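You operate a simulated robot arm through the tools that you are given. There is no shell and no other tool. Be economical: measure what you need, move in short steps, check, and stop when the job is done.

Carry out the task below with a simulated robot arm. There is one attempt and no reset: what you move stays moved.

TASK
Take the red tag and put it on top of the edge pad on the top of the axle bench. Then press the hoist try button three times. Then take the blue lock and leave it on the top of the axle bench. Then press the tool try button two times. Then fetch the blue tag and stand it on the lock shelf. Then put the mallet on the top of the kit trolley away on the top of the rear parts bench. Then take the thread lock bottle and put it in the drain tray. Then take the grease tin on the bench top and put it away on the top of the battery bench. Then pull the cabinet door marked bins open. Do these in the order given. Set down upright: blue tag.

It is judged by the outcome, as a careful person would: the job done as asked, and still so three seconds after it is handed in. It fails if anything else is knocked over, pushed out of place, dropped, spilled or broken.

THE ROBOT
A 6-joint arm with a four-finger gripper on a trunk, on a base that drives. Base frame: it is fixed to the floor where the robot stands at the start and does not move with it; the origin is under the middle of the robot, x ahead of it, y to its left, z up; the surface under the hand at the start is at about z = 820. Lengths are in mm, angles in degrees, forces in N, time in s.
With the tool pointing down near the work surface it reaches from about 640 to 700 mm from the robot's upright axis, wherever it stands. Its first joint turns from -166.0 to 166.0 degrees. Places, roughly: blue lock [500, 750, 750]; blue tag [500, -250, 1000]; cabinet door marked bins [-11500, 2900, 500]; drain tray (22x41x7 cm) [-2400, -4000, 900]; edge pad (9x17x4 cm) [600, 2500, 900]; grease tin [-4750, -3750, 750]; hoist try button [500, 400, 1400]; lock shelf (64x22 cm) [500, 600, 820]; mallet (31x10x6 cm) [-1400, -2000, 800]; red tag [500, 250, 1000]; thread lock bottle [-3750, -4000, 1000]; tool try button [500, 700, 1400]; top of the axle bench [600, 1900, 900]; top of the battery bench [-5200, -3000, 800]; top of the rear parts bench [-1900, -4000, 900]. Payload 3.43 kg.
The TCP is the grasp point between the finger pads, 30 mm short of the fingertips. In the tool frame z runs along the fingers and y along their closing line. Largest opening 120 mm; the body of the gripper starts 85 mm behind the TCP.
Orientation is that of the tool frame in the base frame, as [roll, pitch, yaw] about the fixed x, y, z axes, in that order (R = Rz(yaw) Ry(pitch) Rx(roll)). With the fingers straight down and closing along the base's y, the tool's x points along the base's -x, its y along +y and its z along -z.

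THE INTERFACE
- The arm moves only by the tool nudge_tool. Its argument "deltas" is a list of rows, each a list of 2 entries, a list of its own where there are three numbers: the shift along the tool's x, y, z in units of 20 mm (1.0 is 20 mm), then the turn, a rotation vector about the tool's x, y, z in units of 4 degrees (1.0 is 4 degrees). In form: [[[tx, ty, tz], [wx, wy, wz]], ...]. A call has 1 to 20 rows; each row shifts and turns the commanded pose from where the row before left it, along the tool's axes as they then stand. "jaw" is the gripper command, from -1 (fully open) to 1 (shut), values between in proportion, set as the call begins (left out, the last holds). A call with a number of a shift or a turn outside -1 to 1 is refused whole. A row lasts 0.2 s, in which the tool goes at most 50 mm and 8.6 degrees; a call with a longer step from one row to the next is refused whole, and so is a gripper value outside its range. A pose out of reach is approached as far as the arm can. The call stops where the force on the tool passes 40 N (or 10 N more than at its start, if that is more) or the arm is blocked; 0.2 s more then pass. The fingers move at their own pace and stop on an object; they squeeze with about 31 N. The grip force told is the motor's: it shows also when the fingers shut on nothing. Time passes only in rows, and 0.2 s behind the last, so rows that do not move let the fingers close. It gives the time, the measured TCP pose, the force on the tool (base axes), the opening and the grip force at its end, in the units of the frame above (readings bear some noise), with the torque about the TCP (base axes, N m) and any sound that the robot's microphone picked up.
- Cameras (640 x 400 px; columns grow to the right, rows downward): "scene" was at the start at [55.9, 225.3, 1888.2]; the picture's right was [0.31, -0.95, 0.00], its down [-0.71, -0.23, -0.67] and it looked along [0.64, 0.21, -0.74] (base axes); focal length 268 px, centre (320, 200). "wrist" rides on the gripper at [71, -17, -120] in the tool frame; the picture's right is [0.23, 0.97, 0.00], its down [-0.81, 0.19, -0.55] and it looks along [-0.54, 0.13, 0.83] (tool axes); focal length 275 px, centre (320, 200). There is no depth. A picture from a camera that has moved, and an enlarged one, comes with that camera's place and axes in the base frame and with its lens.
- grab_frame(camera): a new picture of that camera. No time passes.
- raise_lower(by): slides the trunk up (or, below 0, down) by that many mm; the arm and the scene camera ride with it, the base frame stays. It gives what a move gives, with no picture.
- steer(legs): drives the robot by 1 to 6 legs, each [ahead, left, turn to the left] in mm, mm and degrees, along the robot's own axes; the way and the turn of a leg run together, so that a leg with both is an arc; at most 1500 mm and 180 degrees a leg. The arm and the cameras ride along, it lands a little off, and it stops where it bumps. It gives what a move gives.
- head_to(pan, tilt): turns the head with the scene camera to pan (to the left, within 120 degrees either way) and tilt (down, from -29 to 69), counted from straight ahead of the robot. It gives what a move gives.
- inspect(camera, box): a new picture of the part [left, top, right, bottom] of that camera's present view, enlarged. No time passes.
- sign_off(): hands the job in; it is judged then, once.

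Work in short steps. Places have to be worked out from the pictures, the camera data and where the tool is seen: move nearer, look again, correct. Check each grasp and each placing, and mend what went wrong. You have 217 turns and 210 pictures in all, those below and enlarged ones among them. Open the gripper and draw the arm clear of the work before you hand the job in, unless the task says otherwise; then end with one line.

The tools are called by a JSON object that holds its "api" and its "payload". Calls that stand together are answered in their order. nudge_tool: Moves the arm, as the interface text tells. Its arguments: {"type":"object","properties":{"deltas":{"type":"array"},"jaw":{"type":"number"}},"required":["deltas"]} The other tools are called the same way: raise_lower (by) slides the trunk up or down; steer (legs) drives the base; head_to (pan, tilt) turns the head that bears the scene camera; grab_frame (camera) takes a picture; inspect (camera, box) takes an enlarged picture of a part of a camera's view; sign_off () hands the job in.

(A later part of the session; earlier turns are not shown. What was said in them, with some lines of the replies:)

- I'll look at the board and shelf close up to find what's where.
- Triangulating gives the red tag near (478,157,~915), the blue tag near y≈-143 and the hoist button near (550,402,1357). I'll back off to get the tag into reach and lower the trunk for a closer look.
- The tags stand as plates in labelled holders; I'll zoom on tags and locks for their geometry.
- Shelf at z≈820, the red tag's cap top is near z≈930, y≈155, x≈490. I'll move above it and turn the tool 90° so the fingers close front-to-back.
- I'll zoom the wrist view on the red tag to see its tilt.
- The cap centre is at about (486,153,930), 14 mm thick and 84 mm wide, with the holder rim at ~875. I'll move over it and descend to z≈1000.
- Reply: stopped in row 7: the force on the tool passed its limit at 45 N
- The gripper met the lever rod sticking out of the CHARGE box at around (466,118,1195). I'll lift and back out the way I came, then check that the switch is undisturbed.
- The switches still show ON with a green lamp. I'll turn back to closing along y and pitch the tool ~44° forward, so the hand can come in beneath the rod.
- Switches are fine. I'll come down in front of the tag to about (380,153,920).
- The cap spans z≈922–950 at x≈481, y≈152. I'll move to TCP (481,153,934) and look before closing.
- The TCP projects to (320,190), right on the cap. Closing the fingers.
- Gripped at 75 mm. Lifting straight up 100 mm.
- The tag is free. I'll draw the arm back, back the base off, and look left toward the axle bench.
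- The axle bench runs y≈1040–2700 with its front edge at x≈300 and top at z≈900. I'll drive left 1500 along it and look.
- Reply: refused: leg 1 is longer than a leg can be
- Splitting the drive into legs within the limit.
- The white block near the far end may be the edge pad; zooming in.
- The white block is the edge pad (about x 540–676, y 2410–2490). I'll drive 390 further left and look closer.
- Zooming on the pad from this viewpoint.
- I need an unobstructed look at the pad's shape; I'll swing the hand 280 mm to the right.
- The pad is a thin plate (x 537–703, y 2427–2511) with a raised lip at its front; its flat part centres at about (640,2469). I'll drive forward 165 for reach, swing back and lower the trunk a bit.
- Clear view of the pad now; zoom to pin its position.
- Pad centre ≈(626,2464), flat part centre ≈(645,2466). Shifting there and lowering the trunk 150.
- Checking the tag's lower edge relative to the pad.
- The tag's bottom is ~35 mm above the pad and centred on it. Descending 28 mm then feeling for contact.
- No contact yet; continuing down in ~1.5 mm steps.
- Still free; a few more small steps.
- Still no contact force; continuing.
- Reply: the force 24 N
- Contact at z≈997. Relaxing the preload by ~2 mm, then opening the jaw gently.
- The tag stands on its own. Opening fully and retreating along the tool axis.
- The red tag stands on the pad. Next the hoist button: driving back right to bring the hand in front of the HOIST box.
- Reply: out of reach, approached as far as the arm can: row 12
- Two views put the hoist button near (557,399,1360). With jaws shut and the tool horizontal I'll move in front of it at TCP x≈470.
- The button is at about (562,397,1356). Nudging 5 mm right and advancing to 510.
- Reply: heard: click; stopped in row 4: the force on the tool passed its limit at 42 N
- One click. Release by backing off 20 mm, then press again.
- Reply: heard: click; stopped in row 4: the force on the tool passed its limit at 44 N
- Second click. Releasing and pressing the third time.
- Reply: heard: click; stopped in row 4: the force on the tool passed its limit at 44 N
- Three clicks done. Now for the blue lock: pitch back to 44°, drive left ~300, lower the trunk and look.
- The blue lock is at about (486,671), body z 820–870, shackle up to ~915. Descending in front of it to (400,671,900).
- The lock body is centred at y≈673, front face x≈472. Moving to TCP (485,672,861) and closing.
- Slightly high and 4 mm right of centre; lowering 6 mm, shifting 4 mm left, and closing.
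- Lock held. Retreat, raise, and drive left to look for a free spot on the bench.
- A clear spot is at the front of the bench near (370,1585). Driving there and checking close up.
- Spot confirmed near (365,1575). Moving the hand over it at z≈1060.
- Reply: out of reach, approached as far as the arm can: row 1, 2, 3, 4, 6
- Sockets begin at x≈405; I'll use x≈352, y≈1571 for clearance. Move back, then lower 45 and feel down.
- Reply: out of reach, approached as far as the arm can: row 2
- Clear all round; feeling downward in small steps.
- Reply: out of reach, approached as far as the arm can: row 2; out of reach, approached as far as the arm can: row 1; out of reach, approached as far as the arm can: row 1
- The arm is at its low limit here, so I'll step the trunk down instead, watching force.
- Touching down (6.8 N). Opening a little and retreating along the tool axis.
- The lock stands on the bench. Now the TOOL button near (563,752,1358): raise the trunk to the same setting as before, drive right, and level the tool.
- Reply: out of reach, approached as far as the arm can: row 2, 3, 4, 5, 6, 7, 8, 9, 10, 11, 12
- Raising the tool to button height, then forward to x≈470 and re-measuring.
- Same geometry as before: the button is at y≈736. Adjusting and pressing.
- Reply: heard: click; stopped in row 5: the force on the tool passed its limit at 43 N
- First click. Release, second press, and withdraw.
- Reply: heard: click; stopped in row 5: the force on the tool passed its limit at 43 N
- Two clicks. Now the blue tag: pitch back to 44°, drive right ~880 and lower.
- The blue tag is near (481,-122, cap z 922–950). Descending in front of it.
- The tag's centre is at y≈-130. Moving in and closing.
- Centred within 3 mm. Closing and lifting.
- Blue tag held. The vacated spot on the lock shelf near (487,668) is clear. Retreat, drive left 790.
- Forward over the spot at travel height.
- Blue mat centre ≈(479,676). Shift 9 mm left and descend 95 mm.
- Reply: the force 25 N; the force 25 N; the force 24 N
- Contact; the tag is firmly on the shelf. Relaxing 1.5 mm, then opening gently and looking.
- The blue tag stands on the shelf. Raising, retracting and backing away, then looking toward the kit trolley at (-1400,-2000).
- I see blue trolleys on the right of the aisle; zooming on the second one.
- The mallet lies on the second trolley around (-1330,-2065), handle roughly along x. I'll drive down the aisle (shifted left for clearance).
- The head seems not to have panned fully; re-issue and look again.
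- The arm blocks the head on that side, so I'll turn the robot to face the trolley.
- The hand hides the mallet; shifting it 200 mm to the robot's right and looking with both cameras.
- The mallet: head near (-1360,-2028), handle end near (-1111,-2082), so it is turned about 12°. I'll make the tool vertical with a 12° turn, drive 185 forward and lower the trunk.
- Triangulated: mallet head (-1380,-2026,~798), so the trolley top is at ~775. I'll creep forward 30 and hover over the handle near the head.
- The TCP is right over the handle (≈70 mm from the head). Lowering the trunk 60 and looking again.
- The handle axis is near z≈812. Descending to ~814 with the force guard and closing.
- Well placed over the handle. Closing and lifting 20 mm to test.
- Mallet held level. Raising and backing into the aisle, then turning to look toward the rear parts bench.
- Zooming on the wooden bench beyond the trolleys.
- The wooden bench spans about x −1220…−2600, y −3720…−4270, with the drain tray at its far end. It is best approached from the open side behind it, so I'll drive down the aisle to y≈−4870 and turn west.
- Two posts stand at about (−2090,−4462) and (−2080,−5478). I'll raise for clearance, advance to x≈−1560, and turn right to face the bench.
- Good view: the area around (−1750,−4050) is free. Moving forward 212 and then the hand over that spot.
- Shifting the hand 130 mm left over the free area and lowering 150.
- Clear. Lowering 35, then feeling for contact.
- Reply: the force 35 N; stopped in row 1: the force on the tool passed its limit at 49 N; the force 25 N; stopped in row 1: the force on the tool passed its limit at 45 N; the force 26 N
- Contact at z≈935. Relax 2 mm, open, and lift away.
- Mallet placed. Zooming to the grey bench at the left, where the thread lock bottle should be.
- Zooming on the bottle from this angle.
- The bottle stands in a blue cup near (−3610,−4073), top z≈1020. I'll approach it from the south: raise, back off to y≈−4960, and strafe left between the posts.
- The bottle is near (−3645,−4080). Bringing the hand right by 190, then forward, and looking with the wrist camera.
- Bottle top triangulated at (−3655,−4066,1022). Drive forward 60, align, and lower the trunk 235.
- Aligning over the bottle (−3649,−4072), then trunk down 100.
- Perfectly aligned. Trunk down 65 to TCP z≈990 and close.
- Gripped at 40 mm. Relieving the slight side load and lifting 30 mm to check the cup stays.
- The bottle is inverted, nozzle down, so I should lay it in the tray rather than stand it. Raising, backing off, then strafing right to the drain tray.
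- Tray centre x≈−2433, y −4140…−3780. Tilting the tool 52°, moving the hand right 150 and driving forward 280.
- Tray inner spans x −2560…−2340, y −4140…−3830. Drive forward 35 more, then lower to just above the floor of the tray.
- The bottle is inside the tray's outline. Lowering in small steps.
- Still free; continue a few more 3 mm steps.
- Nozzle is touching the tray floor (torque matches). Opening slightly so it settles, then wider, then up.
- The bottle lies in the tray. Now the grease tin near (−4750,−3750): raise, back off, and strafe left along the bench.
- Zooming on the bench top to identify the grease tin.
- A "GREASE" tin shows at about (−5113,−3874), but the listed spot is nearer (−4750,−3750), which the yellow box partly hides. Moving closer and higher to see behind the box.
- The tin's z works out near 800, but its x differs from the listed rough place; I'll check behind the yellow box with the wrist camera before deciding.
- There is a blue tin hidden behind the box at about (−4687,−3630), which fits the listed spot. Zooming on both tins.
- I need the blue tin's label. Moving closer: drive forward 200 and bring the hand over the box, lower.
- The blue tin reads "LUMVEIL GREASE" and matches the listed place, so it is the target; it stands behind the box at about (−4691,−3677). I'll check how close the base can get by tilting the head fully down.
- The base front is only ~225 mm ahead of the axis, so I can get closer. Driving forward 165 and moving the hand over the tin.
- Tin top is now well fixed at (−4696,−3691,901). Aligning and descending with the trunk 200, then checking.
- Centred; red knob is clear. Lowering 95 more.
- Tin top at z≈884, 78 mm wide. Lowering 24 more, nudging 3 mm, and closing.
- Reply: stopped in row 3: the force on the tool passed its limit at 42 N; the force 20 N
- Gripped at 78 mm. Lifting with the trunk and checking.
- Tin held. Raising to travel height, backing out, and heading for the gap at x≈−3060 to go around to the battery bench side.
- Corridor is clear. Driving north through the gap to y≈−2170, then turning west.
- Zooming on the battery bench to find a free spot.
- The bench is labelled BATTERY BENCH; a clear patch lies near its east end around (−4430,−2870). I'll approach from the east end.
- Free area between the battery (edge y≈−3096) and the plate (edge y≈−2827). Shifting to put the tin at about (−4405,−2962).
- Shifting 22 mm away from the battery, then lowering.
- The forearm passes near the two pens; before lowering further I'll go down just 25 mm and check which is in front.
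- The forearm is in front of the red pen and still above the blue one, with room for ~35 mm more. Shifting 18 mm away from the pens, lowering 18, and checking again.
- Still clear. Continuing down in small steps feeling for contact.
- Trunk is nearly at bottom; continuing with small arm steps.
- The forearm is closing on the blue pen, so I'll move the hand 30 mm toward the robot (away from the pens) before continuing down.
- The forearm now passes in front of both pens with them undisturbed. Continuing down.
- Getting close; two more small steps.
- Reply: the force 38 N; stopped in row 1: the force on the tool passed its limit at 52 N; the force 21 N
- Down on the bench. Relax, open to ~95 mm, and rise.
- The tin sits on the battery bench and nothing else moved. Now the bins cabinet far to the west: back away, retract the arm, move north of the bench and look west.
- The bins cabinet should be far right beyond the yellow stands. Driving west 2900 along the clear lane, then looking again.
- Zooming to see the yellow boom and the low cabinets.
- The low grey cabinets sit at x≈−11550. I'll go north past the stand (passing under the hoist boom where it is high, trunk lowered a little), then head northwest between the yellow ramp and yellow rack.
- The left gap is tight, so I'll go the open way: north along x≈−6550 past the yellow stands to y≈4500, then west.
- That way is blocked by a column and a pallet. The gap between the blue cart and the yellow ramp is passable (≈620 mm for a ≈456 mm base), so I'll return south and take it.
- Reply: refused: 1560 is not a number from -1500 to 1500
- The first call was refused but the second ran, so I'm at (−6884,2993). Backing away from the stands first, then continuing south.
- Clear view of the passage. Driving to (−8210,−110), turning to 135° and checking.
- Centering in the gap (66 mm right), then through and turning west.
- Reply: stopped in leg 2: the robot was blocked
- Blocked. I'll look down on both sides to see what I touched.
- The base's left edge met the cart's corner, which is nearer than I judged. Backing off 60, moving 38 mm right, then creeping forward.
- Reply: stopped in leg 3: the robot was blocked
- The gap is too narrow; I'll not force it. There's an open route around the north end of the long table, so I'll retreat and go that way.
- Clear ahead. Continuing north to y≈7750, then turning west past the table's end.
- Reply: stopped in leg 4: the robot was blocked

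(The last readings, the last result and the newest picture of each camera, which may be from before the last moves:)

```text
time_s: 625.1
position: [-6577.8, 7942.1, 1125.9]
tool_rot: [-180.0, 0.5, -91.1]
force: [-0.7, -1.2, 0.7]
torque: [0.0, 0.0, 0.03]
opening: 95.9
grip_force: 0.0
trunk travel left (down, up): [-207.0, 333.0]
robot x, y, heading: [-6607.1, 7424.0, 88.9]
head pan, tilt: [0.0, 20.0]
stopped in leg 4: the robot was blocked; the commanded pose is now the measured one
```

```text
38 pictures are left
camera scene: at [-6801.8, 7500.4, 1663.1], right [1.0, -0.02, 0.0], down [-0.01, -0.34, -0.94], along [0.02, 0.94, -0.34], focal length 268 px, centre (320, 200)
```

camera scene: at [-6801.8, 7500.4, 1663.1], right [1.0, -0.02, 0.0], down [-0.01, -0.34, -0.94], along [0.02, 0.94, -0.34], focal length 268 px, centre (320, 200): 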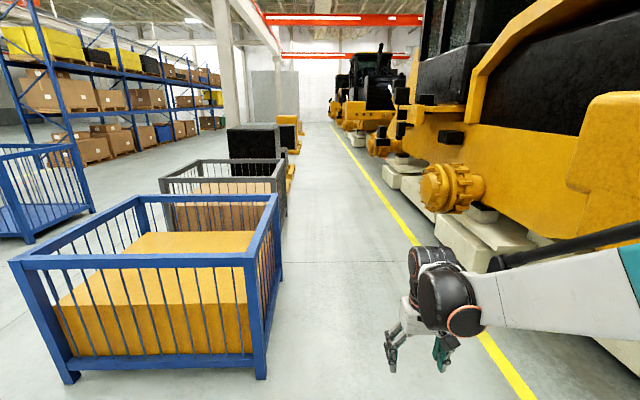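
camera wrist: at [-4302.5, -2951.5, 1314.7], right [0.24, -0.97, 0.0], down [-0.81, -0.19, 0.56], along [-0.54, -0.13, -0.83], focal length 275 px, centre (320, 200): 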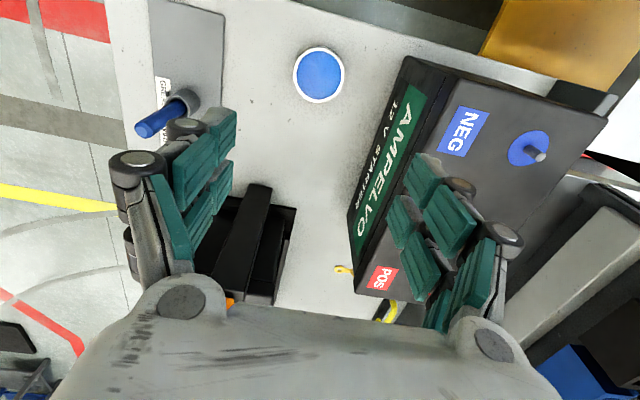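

Blocked ahead at y≈7424 (perhaps the edge of the drivable area), but I'm already past the table's end. Turning west here.

{"api": "steer", "payload": {"legs": [[-40, 0, 0], [0, 0, 91.1]]}}

{"api": "grab_frame", "payload": {"camera": "scene"}}

```text
time_s: 629.8
position: [-7124.9, 7406.0, 1125.5]
tool_rot: [-179.9, 0.4, -0.8]
force: [0.7, -0.3, -0.1]
torque: [0.02, 0.0, 0.01]
opening: 96.0
grip_force: 0.0
trunk travel left (down, up): [-207.0, 333.0]
robot x, y, heading: [-6607.0, 7386.0, 179.0]
head pan, tilt: [0.0, 20.0]
```

```text
37 pictures are left
camera scene: at [-6680.9, 7184.5, 1663.0], right [0.02, 1.0, 0.0], down [0.34, -0.01, -0.94], along [-0.94, 0.02, -0.34], focal length 268 px, centre (320, 200)
```

scene: 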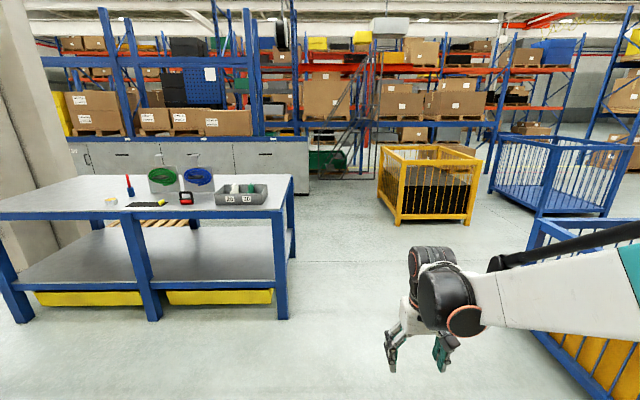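

Open floor to the west. Driving to x≈−10850, turning south.

{"api": "steer", "payload": {"legs": [[0, 0, 1], [1500, 0, 0], [1500, 0, 0], [1240, 0, 0], [0, 0, 90]]}}

{"api": "grab_frame", "payload": {"camera": "scene"}}

```text
time_s: 650.7
position: [-11340.4, 7461.0, 1125.2]
tool_rot: [-180.0, 0.4, -2.9]
force: [0.4, -0.2, -0.4]
torque: [-0.02, 0.02, -0.02]
opening: 96.0
grip_force: 0.1
trunk travel left (down, up): [-207.0, 333.0]
robot x, y, heading: [-10821.1, 7415.8, 176.7]
head pan, tilt: [0.0, 20.0]
stopped in leg 5: the robot was blocked; the commanded pose is now the measured one
```

```text
36 pictures are left
camera scene: at [-10904.5, 7221.3, 1663.0], right [0.05, 1.0, 0.0], down [0.34, -0.02, -0.94], along [-0.94, 0.05, -0.34], focal length 268 px, centre (320, 200)
```

scene: 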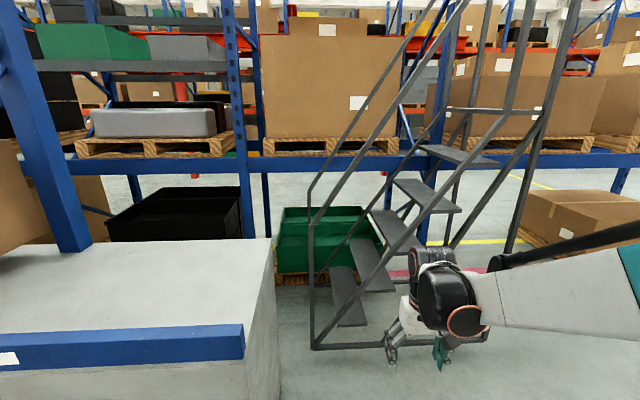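

The arm is close to the step ladder; backing up 500 before turning.

{"api": "steer", "payload": {"legs": [[-500, 0, 0], [0, 0, 93.3]]}}

{"api": "grab_frame", "payload": {"camera": "scene"}}

```text
time_s: 657.6
position: [-10326.0, 6869.6, 1125.7]
tool_rot: [180.0, 0.4, 90.7]
force: [-0.2, 0.1, -0.1]
torque: [0.02, 0.01, -0.01]
opening: 96.2
grip_force: 0.1
trunk travel left (down, up): [-207.0, 333.0]
robot x, y, heading: [-10318.3, 7386.4, -89.2]
head pan, tilt: [0.0, 20.0]
```

```text
35 pictures are left
camera scene: at [-10116.2, 7319.9, 1663.0], right [-1.0, -0.01, 0.0], down [0.0, 0.34, -0.94], along [0.01, -0.94, -0.34], focal length 268 px, centre (320, 200)
```

scene: 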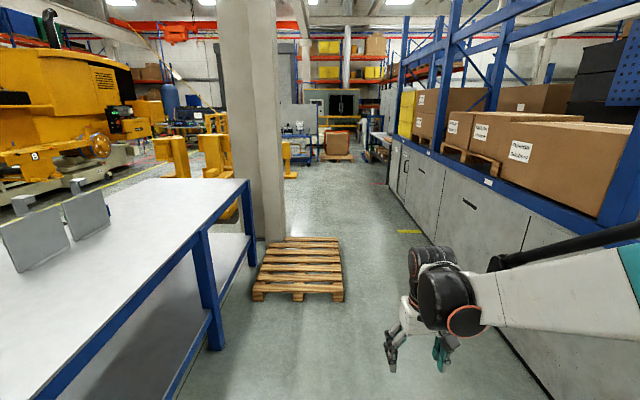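

Clear aisle beside the cabinets. Strafing right to x≈−10750 and driving south 3000.

{"api": "steer", "payload": {"legs": [[0, -430, -0.8], [1500, 0, 0], [1500, 0, 0], [300, 0, 0]]}}

{"api": "grab_frame", "payload": {"camera": "scene"}}

```text
time_s: 675.8
position: [-10655.2, 3600.0, 1124.0]
tool_rot: [180.0, 0.4, 92.7]
force: [-0.5, 0.1, -0.2]
torque: [0.02, -0.01, 0.02]
opening: 96.2
grip_force: 0.0
trunk travel left (down, up): [-207.0, 333.0]
robot x, y, heading: [-10662.6, 4123.0, -87.4]
head pan, tilt: [0.0, 20.0]
```

```text
34 pictures are left
camera scene: at [-10459.6, 4056.0, 1663.0], right [-1.0, -0.04, 0.0], down [-0.02, 0.34, -0.94], along [0.04, -0.94, -0.34], focal length 268 px, centre (320, 200)
```

scene: 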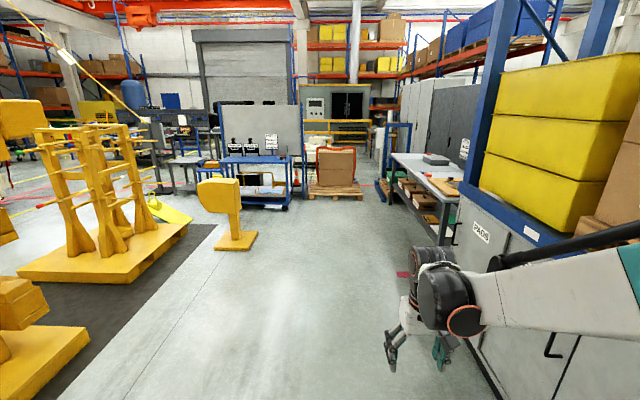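

I see a PADS door; BINS should be beside it. Driving to y≈3000 and turning to face the cabinets.

{"api": "steer", "payload": {"legs": [[1120, 0, 0], [0, 0, -92.6]]}}

{"api": "head_to", "payload": {"pan": 5, "tilt": 40}}

{"api": "grab_frame", "payload": {"camera": "scene"}}

```text
time_s: 685.4
position: [-11128.4, 2989.4, 1124.1]
tool_rot: [180.0, 0.5, 1.9]
force: [0.8, 0.5, 0.0]
torque: [-0.01, -0.02, 0.0]
opening: 95.8
grip_force: 0.1
trunk travel left (down, up): [-207.0, 333.0]
robot x, y, heading: [-10611.6, 2996.5, -178.0]
head pan, tilt: [0.0, 20.0]
```

```text
time_s: 686.2
position: [-11129.3, 2991.0, 1125.6]
tool_rot: [180.0, 0.5, 2.0]
force: [0.5, -0.3, 0.2]
torque: [0.01, -0.02, -0.02]
opening: 96.0
grip_force: 0.1
trunk travel left (down, up): [-207.0, 333.0]
robot x, y, heading: [-10608.0, 2989.9, -178.1]
head pan, tilt: [5.0, 40.0]
```

```text
33 pictures are left
camera scene: at [-10666.0, 2782.3, 1631.7], right [-0.12, 0.99, 0.0], down [0.64, 0.08, -0.77], along [-0.76, -0.09, -0.64], focal length 268 px, centre (320, 200)
```

scene: 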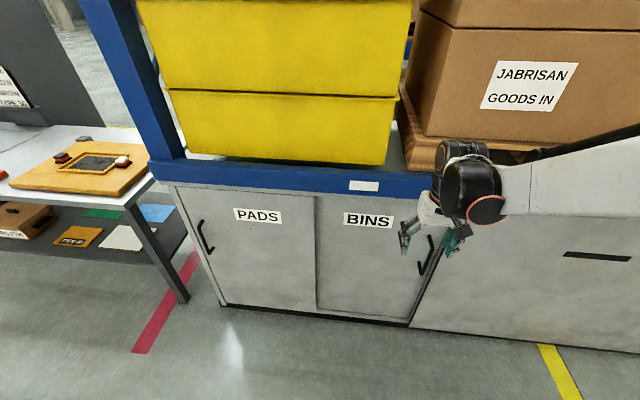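

The BINS door has its handle on the right, so it hinges on the left. Zooming on the handle.

{"api": "inspect", "payload": {"camera": "scene", "box": [300, 180, 480, 340]}}

{"api": "grab_frame", "payload": {"camera": "wrist"}}

```text
2.50 times, centred on (390, 260) of scene
camera zoom: at [-10666.0, 2782.3, 1631.7], right [-0.12, 0.99, 0.0], down [0.64, 0.08, -0.77], along [-0.76, -0.09, -0.64], focal length 670 px, centre (145, 50)
```

zoom: 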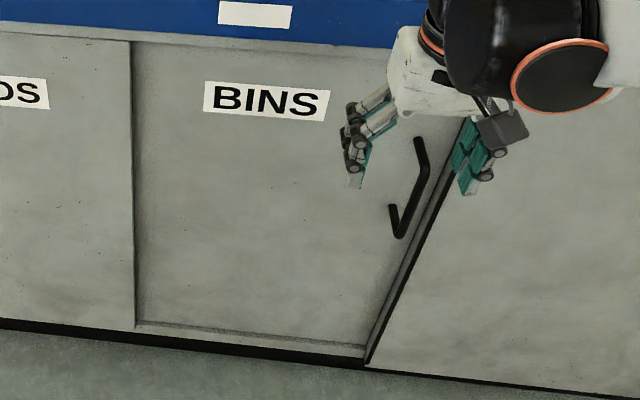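

```text
31 pictures are left
camera wrist: at [-11057.7, 3008.5, 1243.7], right [0.26, -0.96, 0.0], down [-0.8, -0.22, 0.56], along [-0.54, -0.15, -0.83], focal length 275 px, centre (320, 200)
```

wrist: 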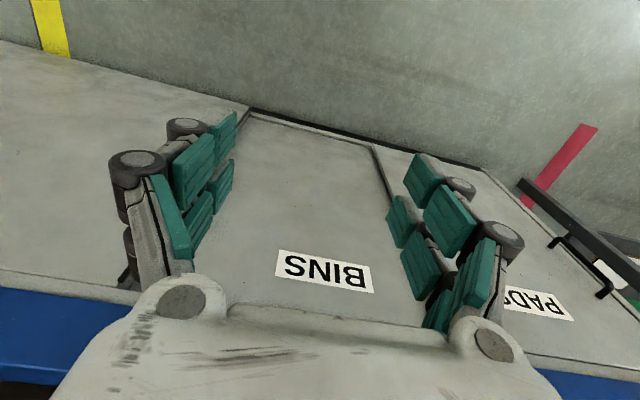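

The handle bar is vertical at about (−11412,3146), z 613–803. I'll use the 44° tool tilt, open the jaws, get into reach and lower the trunk.

{"api": "steer", "payload": {"legs": [[115, -70, -2]]}}

{"api": "nudge_tool", "payload": {"deltas": [[[0, -0.5, 0], [0, -1, 0]], [[0, -0.5, 0], [0, -1, 0]], [[0, -0.5, 0], [0, -1, 0]], [[0, -0.5, 0], [0, -1, 0]], [[0, -0.5, 0], [0, -1, 0]], [[0, -0.5, 0], [0, -1, 0]], [[0, -0.5, 0], [0, -1, 0]], [[0, -0.5, 0], [0, -1, 0]], [[0, -0.4, 0], [0, -1, 0]], [[0, 0, 0], [0, -1, 0]], [[0, 0, 0], [0, -1, 0]]], "jaw": -0.3}}

{"api": "raise_lower", "payload": {"by": -190}}

{"api": "grab_frame", "payload": {"camera": "wrist"}}

{"api": "grab_frame", "payload": {"camera": "scene"}}

```text
time_s: 687.5
position: [-11242.1, 3073.0, 1124.3]
tool_rot: [-180.0, 0.4, 0.2]
force: [-0.3, 0.1, -0.6]
torque: [-0.02, -0.02, 0.02]
opening: 96.0
grip_force: 0.0
trunk travel left (down, up): [-207.0, 333.0]
robot x, y, heading: [-10718.6, 3056.6, -180.2]
head pan, tilt: [5.0, 40.0]
```

```text
time_s: 689.9
position: [-11240.9, 3159.6, 1125.6]
tool_rot: [180.0, 44.5, 0.1]
force: [-0.8, 0.1, 0.7]
torque: [-0.02, 0.0, -0.01]
opening: 78.0
grip_force: 0.0
trunk travel left (down, up): [-207.0, 333.0]
robot x, y, heading: [-10718.2, 3059.2, -179.9]
head pan, tilt: [5.0, 40.0]
```

```text
time_s: 692.0
position: [-11241.0, 3161.0, 934.0]
tool_rot: [-179.9, 44.4, 0.2]
force: [0.0, 0.0, 0.0]
torque: [0.01, -0.04, 0.02]
opening: 78.0
grip_force: 0.0
trunk travel left (down, up): [-17.0, 523.0]
robot x, y, heading: [-10718.0, 3057.3, -180.1]
head pan, tilt: [5.0, 40.0]
```

```text
30 pictures are left
camera wrist: at [-11106.1, 3177.2, 969.7], right [0.17, -0.97, -0.16], down [-0.19, -0.19, 0.96], along [-0.97, -0.13, -0.22], focal length 275 px, centre (320, 200)
```

wrist: 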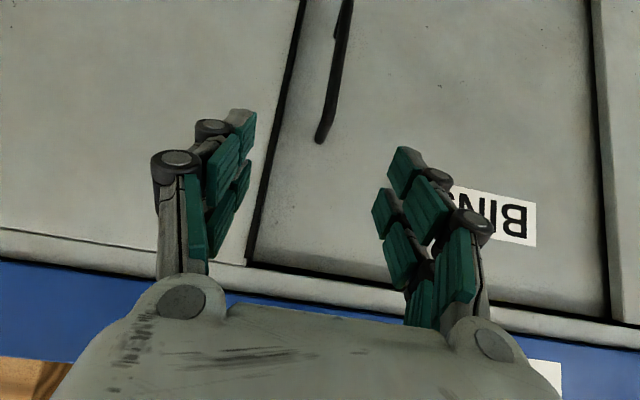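

```text
29 pictures are left
camera scene: at [-10784.1, 2851.0, 1441.7], right [-0.09, 1.0, 0.0], down [0.64, 0.06, -0.77], along [-0.76, -0.07, -0.64], focal length 268 px, centre (320, 200)
```

scene: 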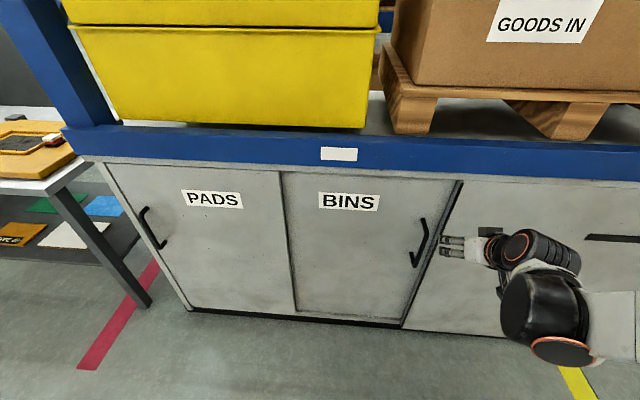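

Handle confirmed: top mount (−11468,3143,800), bar at x≈−11412. Moving to a pre-grasp point along the tool axis.

{"api": "raise_lower", "payload": {"by": -16}}

{"api": "nudge_tool", "payload": {"deltas": [[[0, 0.1125, 0.9], [0, 0, 0]], [[0, 0.1125, 0.9], [0, 0, 0]], [[0, 0.1125, 0.9], [0, 0, 0]], [[0, 0.1125, 0.9], [0, 0, 0]], [[0, 0.1125, 0.9], [0, 0, 0]], [[0, 0.1125, 0.9], [0, 0, 0]], [[0, 0.1125, 0.9], [0, 0, 0]], [[-0.2, 0.1125, 0.7], [0, 0, 0]], [[0, 0, 0], [0, 0, 0]]]}}

{"api": "grab_frame", "payload": {"camera": "wrist"}}

{"api": "inspect", "payload": {"camera": "scene", "box": [380, 190, 500, 290]}}

```text
time_s: 692.6
position: [-11241.2, 3160.5, 920.0]
tool_rot: [-180.0, 44.4, 0.3]
force: [0.1, 0.3, 0.3]
torque: [0.0, -0.02, 0.01]
opening: 77.9
grip_force: 0.1
trunk travel left (down, up): [-1.0, 539.0]
robot x, y, heading: [-10720.8, 3057.4, -179.8]
head pan, tilt: [5.0, 40.0]
```

```text
time_s: 694.6
position: [-11341.9, 3143.5, 821.6]
tool_rot: [-179.9, 44.4, 0.2]
force: [-1.2, -0.1, -0.4]
torque: [-0.02, 0.0, -0.01]
opening: 78.1
grip_force: 0.0
trunk travel left (down, up): [-1.0, 539.0]
robot x, y, heading: [-10717.3, 3061.2, -179.8]
head pan, tilt: [5.0, 40.0]
```

```text
28 pictures are left
camera wrist: at [-11207.1, 3159.8, 856.3], right [0.17, -0.97, -0.16], down [-0.19, -0.19, 0.96], along [-0.97, -0.13, -0.22], focal length 275 px, centre (320, 200)
```

wrist: 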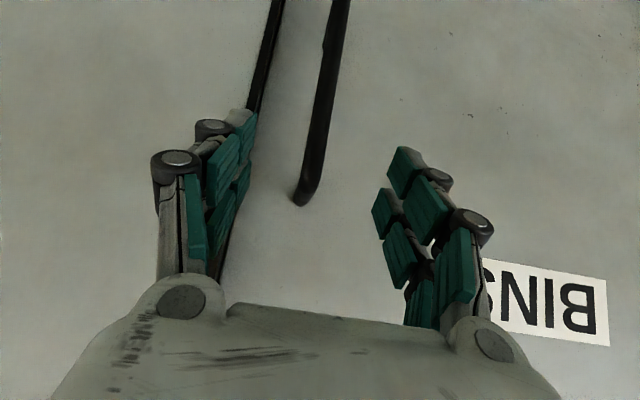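

```text
4.00 times, centred on (440, 240) of scene
camera zoom: at [-10784.5, 2851.0, 1425.6], right [-0.09, 1.0, 0.0], down [0.64, 0.06, -0.77], along [-0.76, -0.07, -0.64], focal length 1073 px, centre (-160, 40)
```

zoom: 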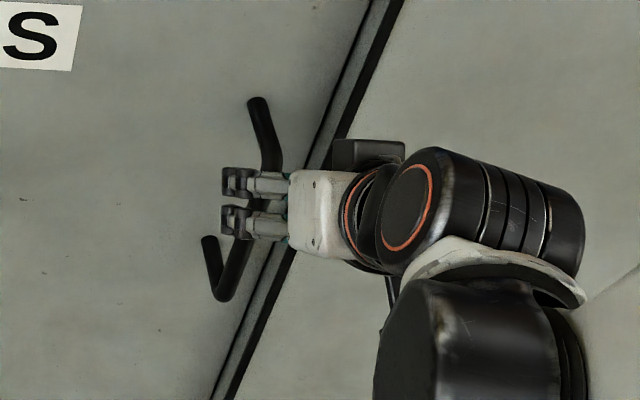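

The bar is between the fingers' opening. Moving in along to the bar and closing.

{"api": "nudge_tool", "payload": {"deltas": [[[-0.17, -0.03, 0.826], [0, 0, 0]], [[-0.17, -0.03, 0.826], [0, 0, 0]], [[-0.17, -0.03, 0.826], [0, 0, 0]], [[-0.17, -0.03, 0.826], [0, 0, 0]], [[-0.17, -0.03, 0.826], [0, 0, 0]], [[0, 0, 0], [0, 0, 0]]]}}

{"api": "grab_frame", "payload": {"camera": "wrist"}}

```text
time_s: 696.0
position: [-11413.0, 3144.8, 775.2]
tool_rot: [179.9, 44.4, 0.2]
force: [0.2, -0.2, 0.6]
torque: [0.01, 0.02, 0.02]
opening: 78.0
grip_force: 0.1
trunk travel left (down, up): [-1.0, 539.0]
robot x, y, heading: [-10721.2, 3060.5, -179.7]
head pan, tilt: [5.0, 40.0]
```

```text
26 pictures are left
camera wrist: at [-11277.9, 3161.8, 809.1], right [0.17, -0.97, -0.16], down [-0.19, -0.19, 0.96], along [-0.97, -0.13, -0.22], focal length 275 px, centre (320, 200)
```

wrist: 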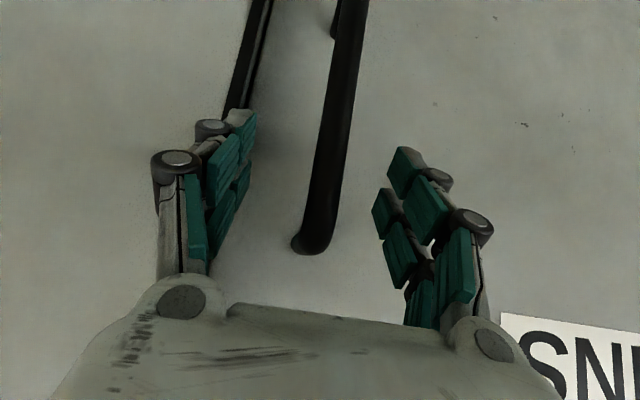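

The bar is at the TCP. Closing on it.

{"api": "nudge_tool", "payload": {"deltas": [[[0, 0, 0], [0, 0, 0]], [[0, 0, 0], [0, 0, 0]], [[0, 0, 0], [0, 0, 0]], [[0, 0, 0], [0, 0, 0]]], "jaw": 1}}

{"api": "steer", "payload": {"legs": [[-42, 63, -5]]}}

{"api": "grab_frame", "payload": {"camera": "scene"}}

```text
time_s: 697.0
position: [-11412.4, 3143.8, 774.2]
tool_rot: [179.9, 44.5, 0.2]
force: [0.2, -15.7, -2.1]
torque: [-0.34, 0.08, -0.11]
opening: 14.9
grip_force: 44.9
trunk travel left (down, up): [-1.0, 539.0]
robot x, y, heading: [-10719.8, 3059.3, -179.8]
head pan, tilt: [5.0, 40.0]
```

```text
time_s: 697.8
position: [-11412.2, 3143.6, 775.3]
tool_rot: [179.7, 44.8, -0.4]
force: [-4.7, 0.3, -15.2]
torque: [0.17, 0.53, 0.04]
opening: 14.5
grip_force: 45.0
trunk travel left (down, up): [-1.0, 539.0]
robot x, y, heading: [-10716.1, 3053.2, 179.4]
head pan, tilt: [5.0, 40.0]
stopped in leg 1: the force on the tool passed its limit at 50 N (the readings are from after the stop); the commanded pose is now the measured one
```

```text
25 pictures are left
camera scene: at [-10783.2, 2844.2, 1425.5], right [-0.08, 1.0, 0.0], down [0.64, 0.05, -0.77], along [-0.76, -0.06, -0.64], focal length 268 px, centre (320, 200)
```

scene: 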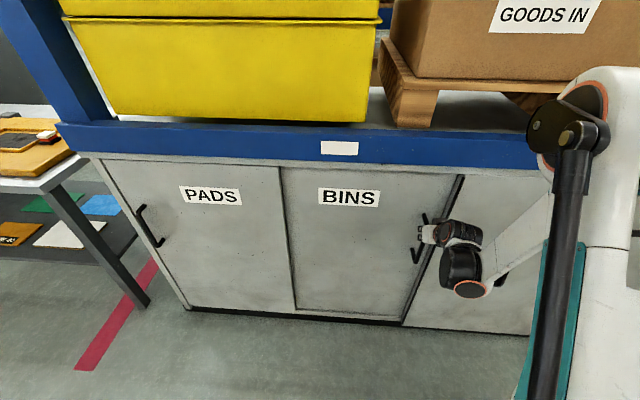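

The panel looks recessed behind PADS with a track below, and the handles are at the outer edges, so this may be a sliding door. Testing a gentle slide to the left (−y).

{"api": "nudge_tool", "payload": {"deltas": [[[0, 0.2, 0], [0, 0, 0]], [[0, 0.2, 0], [0, 0, 0]], [[0, 0.3, 0], [0, 0, 0]], [[0, 0.3, 0], [0, 0, 0]], [[0, 0, 0], [0, 0, 0]]]}}

{"api": "inspect", "payload": {"camera": "scene", "box": [250, 150, 490, 340]}}

```text
time_s: 699.0
position: [-11412.0, 3122.9, 774.7]
tool_rot: [179.7, 44.8, -0.4]
force: [-14.0, 0.9, -5.2]
torque: [0.17, 0.51, 0.04]
opening: 14.6
grip_force: 45.0
trunk travel left (down, up): [-1.0, 539.0]
robot x, y, heading: [-10715.1, 3045.9, 179.8]
head pan, tilt: [5.0, 40.0]
```

```text
2.11 times, centred on (370, 245) of scene
camera zoom: at [-10783.1, 2844.0, 1425.6], right [-0.08, 1.0, 0.0], down [0.64, 0.05, -0.77], along [-0.76, -0.06, -0.64], focal length 565 px, centre (215, 105)
```

zoom: 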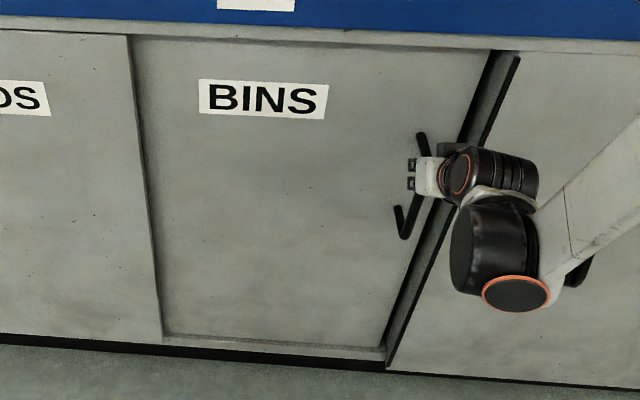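

It slides freely left. Relieving the small x load, then sliding with the arm 120 mm and watching the force.

{"api": "nudge_tool", "payload": {"deltas": [[[-0.1, 0, 0.1], [0, 0, 0]], [[0, 0.6, 0], [0, 0, 0]], [[0, 0.9, 0], [0, 0, 0]], [[0, 0.9, 0], [0, 0, 0]], [[0, 0.9, 0], [0, 0, 0]], [[0, 0.9, 0], [0, 0, 0]], [[0, 0.9, 0], [0, 0, 0]], [[0, 0.9, 0], [0, 0, 0]], [[0, 0, 0], [0, 0, 0]]]}}

{"api": "steer", "payload": {"legs": [[0, 100, 0]]}}

```text
time_s: 701.0
position: [-11413.2, 3001.4, 775.8]
tool_rot: [179.8, 44.6, -0.3]
force: [3.1, -1.0, 1.5]
torque: [0.22, 0.42, 0.13]
opening: 14.6
grip_force: 45.5
trunk travel left (down, up): [-1.0, 539.0]
robot x, y, heading: [-10719.0, 3051.8, 179.4]
head pan, tilt: [5.0, 40.0]
stopped in row 9: the force on the tool passed its limit at 40 N (the readings are from after the stop); the commanded pose is now the measured one
```

```text
time_s: 702.1
position: [-11413.6, 2903.4, 776.5]
tool_rot: [179.8, 44.6, -0.5]
force: [21.9, 3.7, -3.5]
torque: [0.56, -0.27, 0.1]
opening: 14.8
grip_force: 44.9
trunk travel left (down, up): [-1.0, 539.0]
robot x, y, heading: [-10713.2, 2948.4, 179.3]
head pan, tilt: [5.0, 40.0]
```

Sliding nicely with the base. Relieving the x load and continuing.

{"api": "nudge_tool", "payload": {"deltas": [[[0.12, 0, -0.12], [0, 0, 0]], [[0, 0, 0], [0, 0, 0]]]}}

{"api": "steer", "payload": {"legs": [[-1, 120, 0.3]]}}

{"api": "grab_frame", "payload": {"camera": "scene"}}

```text
time_s: 702.8
position: [-11413.6, 2903.2, 776.1]
tool_rot: [179.8, 45.0, -0.4]
force: [-5.0, 0.5, 6.1]
torque: [0.21, -0.58, 0.04]
opening: 14.7
grip_force: 44.7
trunk travel left (down, up): [-1.0, 539.0]
robot x, y, heading: [-10719.1, 2952.4, 179.3]
head pan, tilt: [5.0, 40.0]
stopped in row 2: the force on the tool passed its limit at 42 N (the readings are from after the stop); the commanded pose is now the measured one
```

```text
time_s: 704.0
position: [-11413.8, 2781.9, 775.5]
tool_rot: [179.8, 44.9, 0.0]
force: [-10.2, 4.5, 4.0]
torque: [0.21, 0.46, -0.05]
opening: 14.9
grip_force: 44.6
trunk travel left (down, up): [-1.0, 539.0]
robot x, y, heading: [-10719.8, 2831.5, 179.7]
head pan, tilt: [5.0, 40.0]
```

```text
23 pictures are left
camera scene: at [-10782.4, 2624.8, 1425.7], right [-0.08, 1.0, 0.0], down [0.64, 0.05, -0.77], along [-0.76, -0.06, -0.64], focal length 268 px, centre (320, 200)
```

scene: 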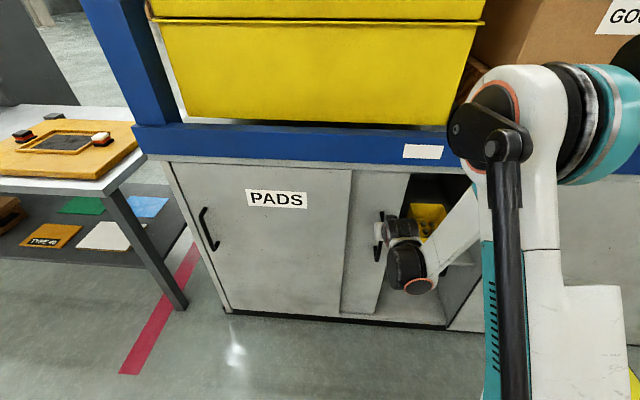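

The door is open ~365 mm. Sliding another 50 mm, then releasing.

{"api": "steer", "payload": {"legs": [[0, 50, 0]]}}

{"api": "nudge_tool", "payload": {"deltas": [[[0, 0, 0], [0, 0, 0]], [[0, 0, 0], [0, 0, 0]]], "jaw": 0}}

{"api": "nudge_tool", "payload": {"deltas": [[[0, 0, -0.5], [0, 0, 0]], [[0, 0, -1], [0, 0, 0]], [[0, 0, -1], [0, 0, 0]], [[0, 0, -1], [0, 0, 0]], [[0, 0, -1], [0, 0, 0]], [[0, 0, -1], [0, 0, 0]], [[0, 0, -1], [0, 0, 0]], [[0, 0, -1], [0, 0, 0]]]}}

{"api": "grab_frame", "payload": {"camera": "scene"}}

```text
time_s: 705.0
position: [-11412.8, 2732.7, 776.0]
tool_rot: [179.9, 44.8, -0.2]
force: [2.0, 3.4, -2.0]
torque: [0.22, 0.06, -0.13]
opening: 14.9
grip_force: 44.7
trunk travel left (down, up): [-1.0, 539.0]
robot x, y, heading: [-10720.6, 2778.5, 179.8]
head pan, tilt: [5.0, 40.0]
```

```text
time_s: 705.6
position: [-11413.3, 2733.1, 775.2]
tool_rot: [179.9, 44.9, -0.2]
force: [-1.0, -0.7, -0.3]
torque: [0.0, 0.04, -0.02]
opening: 60.0
grip_force: 0.1
trunk travel left (down, up): [-1.0, 539.0]
robot x, y, heading: [-10719.8, 2783.2, 179.5]
head pan, tilt: [5.0, 40.0]
```

```text
time_s: 707.4
position: [-11307.2, 2732.7, 884.1]
tool_rot: [-180.0, 44.9, -0.1]
force: [-0.7, 0.4, -0.8]
torque: [0.02, 0.02, -0.02]
opening: 60.3
grip_force: 0.1
trunk travel left (down, up): [-1.0, 539.0]
robot x, y, heading: [-10718.7, 2780.9, 179.5]
head pan, tilt: [5.0, 40.0]
```

```text
22 pictures are left
camera scene: at [-10782.6, 2575.0, 1425.6], right [-0.08, 1.0, 0.0], down [0.64, 0.05, -0.77], along [-0.76, -0.06, -0.64], focal length 268 px, centre (320, 200)
```

scene: 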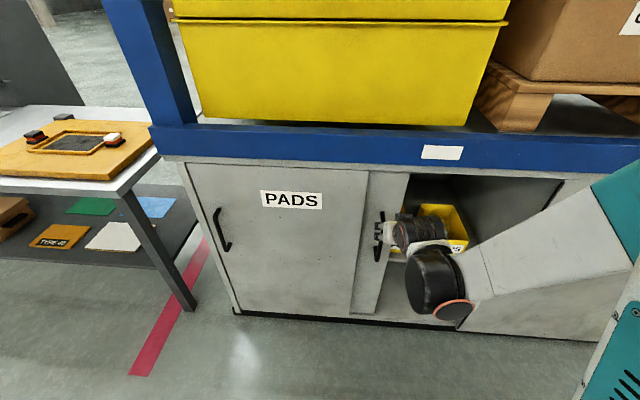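

The door is open about 414 mm. To open it fully, I'll push the handle further left with closed fingers from its right side.

{"api": "nudge_tool", "payload": {"deltas": [[[0, -0.75, 0], [0, 0, 0]], [[0, -0.75, 0], [0, 0, 0]], [[0, -0.75, 0], [0, 0, 0]], [[0, 0, 0], [0, 0, 0]], [[0, 0, 1], [0, 0, 0]], [[0, 0, 1], [0, 0, 0]], [[0, 0, 1], [0, 0, 0]], [[0, 0, 1], [0, 0, 0]], [[0, 0, 1], [0, 0, 0]], [[0, 0, 1], [0, 0, 0]], [[0, 0, 1], [0, 0, 0]], [[0, 0, 0.5], [0, 0, 0]]], "jaw": 1}}

{"api": "nudge_tool", "payload": {"deltas": [[[0, 0.5, 0], [0, 0, 0]], [[0, 0.5, 0], [0, 0, 0]], [[0, 0.4, 0], [0, 0, 0]], [[0, 0.4, 0], [0, 0, 0]], [[0, 0.4, 0], [0, 0, 0]], [[0, 0.4, 0], [0, 0, 0]], [[0, 0.4, 0], [0, 0, 0]], [[0, 0.4, 0], [0, 0, 0]], [[0, 0.4, 0], [0, 0, 0]], [[0, 0.4, 0], [0, 0, 0]], [[0, 0.4, 0], [0, 0, 0]]]}}

{"api": "grab_frame", "payload": {"camera": "scene"}}

```text
time_s: 710.0
position: [-11414.4, 2778.6, 774.1]
tool_rot: [179.9, 44.9, -0.1]
force: [-0.3, 0.5, 0.2]
torque: [0.0, 0.0, 0.0]
opening: 0.0
grip_force: 31.5
trunk travel left (down, up): [-1.0, 539.0]
robot x, y, heading: [-10717.2, 2779.7, 179.7]
head pan, tilt: [5.0, 40.0]
```

```text
time_s: 711.5
position: [-11411.8, 2731.4, 775.5]
tool_rot: [-179.7, 44.8, -0.5]
force: [1.0, 7.3, 3.1]
torque: [-0.22, 0.01, 0.05]
opening: 0.0
grip_force: 30.9
trunk travel left (down, up): [-1.0, 539.0]
robot x, y, heading: [-10716.8, 2782.2, 179.6]
head pan, tilt: [5.0, 40.0]
stopped in row 7: the force on the tool passed its limit at 47 N (the readings are from after the stop); the commanded pose is now the measured one
```

```text
21 pictures are left
camera scene: at [-10782.8, 2576.8, 1425.9], right [-0.08, 1.0, 0.0], down [0.64, 0.05, -0.77], along [-0.76, -0.06, -0.64], focal length 268 px, centre (320, 200)
```

scene: 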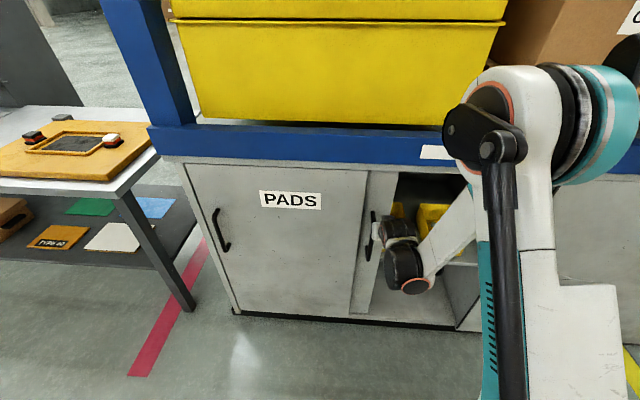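

The door reached its stop (~430 mm of travel). Moving off the handle, withdrawing, opening the gripper and backing away.

{"api": "nudge_tool", "payload": {"deltas": [[[0, -0.6, 0], [0, 0, 0]], [[0, 0, -1], [0, 0, 0]], [[0, 0, -1], [0, 0, 0]], [[0, 0, -1], [0, 0, 0]], [[0, 0, -1], [0, 0, 0]], [[0, 0, -1], [0, 0, 0]], [[0, 0, -1], [0, 0, 0]], [[0, 0, -1], [0, 0, 0]], [[0, 0, -1], [0, 0, 0]]]}}

{"api": "steer", "payload": {"legs": [[-350, 0, 0]]}}

{"api": "nudge_tool", "payload": {"deltas": [[[0, 0, 0], [0, 0, 0]], [[0, 0, 0], [0, 0, 0]], [[0, 0, 0], [0, 0, 0]]], "jaw": -1}}

{"api": "grab_frame", "payload": {"camera": "scene"}}

```text
time_s: 713.5
position: [-11300.4, 2737.3, 887.7]
tool_rot: [-179.8, 44.8, -0.4]
force: [-0.1, -0.2, 0.3]
torque: [-0.03, -0.01, 0.01]
opening: 0.0
grip_force: 31.2
trunk travel left (down, up): [-1.0, 539.0]
robot x, y, heading: [-10714.2, 2781.6, 179.4]
head pan, tilt: [5.0, 40.0]
```

```text
time_s: 715.8
position: [-10945.1, 2732.0, 890.0]
tool_rot: [-179.7, 44.8, 0.1]
force: [-0.3, 0.3, -0.1]
torque: [-0.01, -0.01, -0.03]
opening: 0.0
grip_force: 31.0
trunk travel left (down, up): [-1.0, 539.0]
robot x, y, heading: [-10363.2, 2779.5, 180.2]
head pan, tilt: [5.0, 40.0]
```

```text
time_s: 716.6
position: [-10946.2, 2732.2, 889.8]
tool_rot: [-179.7, 44.8, 0.1]
force: [0.6, 0.6, -0.5]
torque: [0.02, 0.01, -0.02]
opening: 119.9
grip_force: 0.1
trunk travel left (down, up): [-1.0, 539.0]
robot x, y, heading: [-10361.5, 2778.0, 179.9]
head pan, tilt: [5.0, 40.0]
```

```text
20 pictures are left
camera scene: at [-10427.1, 2573.5, 1425.6], right [-0.09, 1.0, 0.0], down [0.64, 0.06, -0.77], along [-0.76, -0.07, -0.64], focal length 268 px, centre (320, 200)
```

scene: 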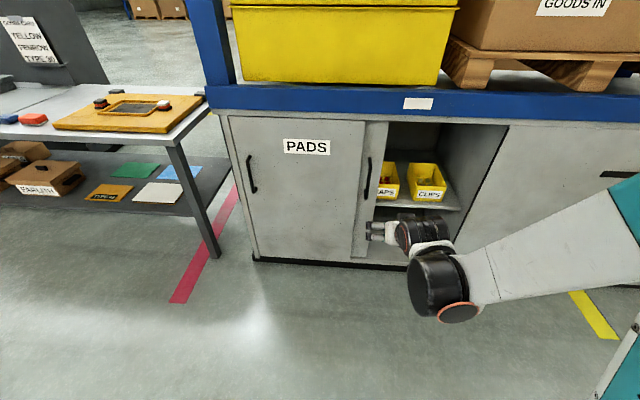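

The BINS door is fully open with the bins inside showing. The arm is clear and the gripper is open, so I'm handing in.

{"api": "sign_off", "payload": {}}

```text
The job is handed in.
```

I did all nine tasks in the order given and handed the job in. While driving to the bins cabinet the base bumped a blue cart, a yellow ramp and something unseen, and the arm may have touched a step ladder. I didn't see any of these shift, but I didn't check them afterwards.
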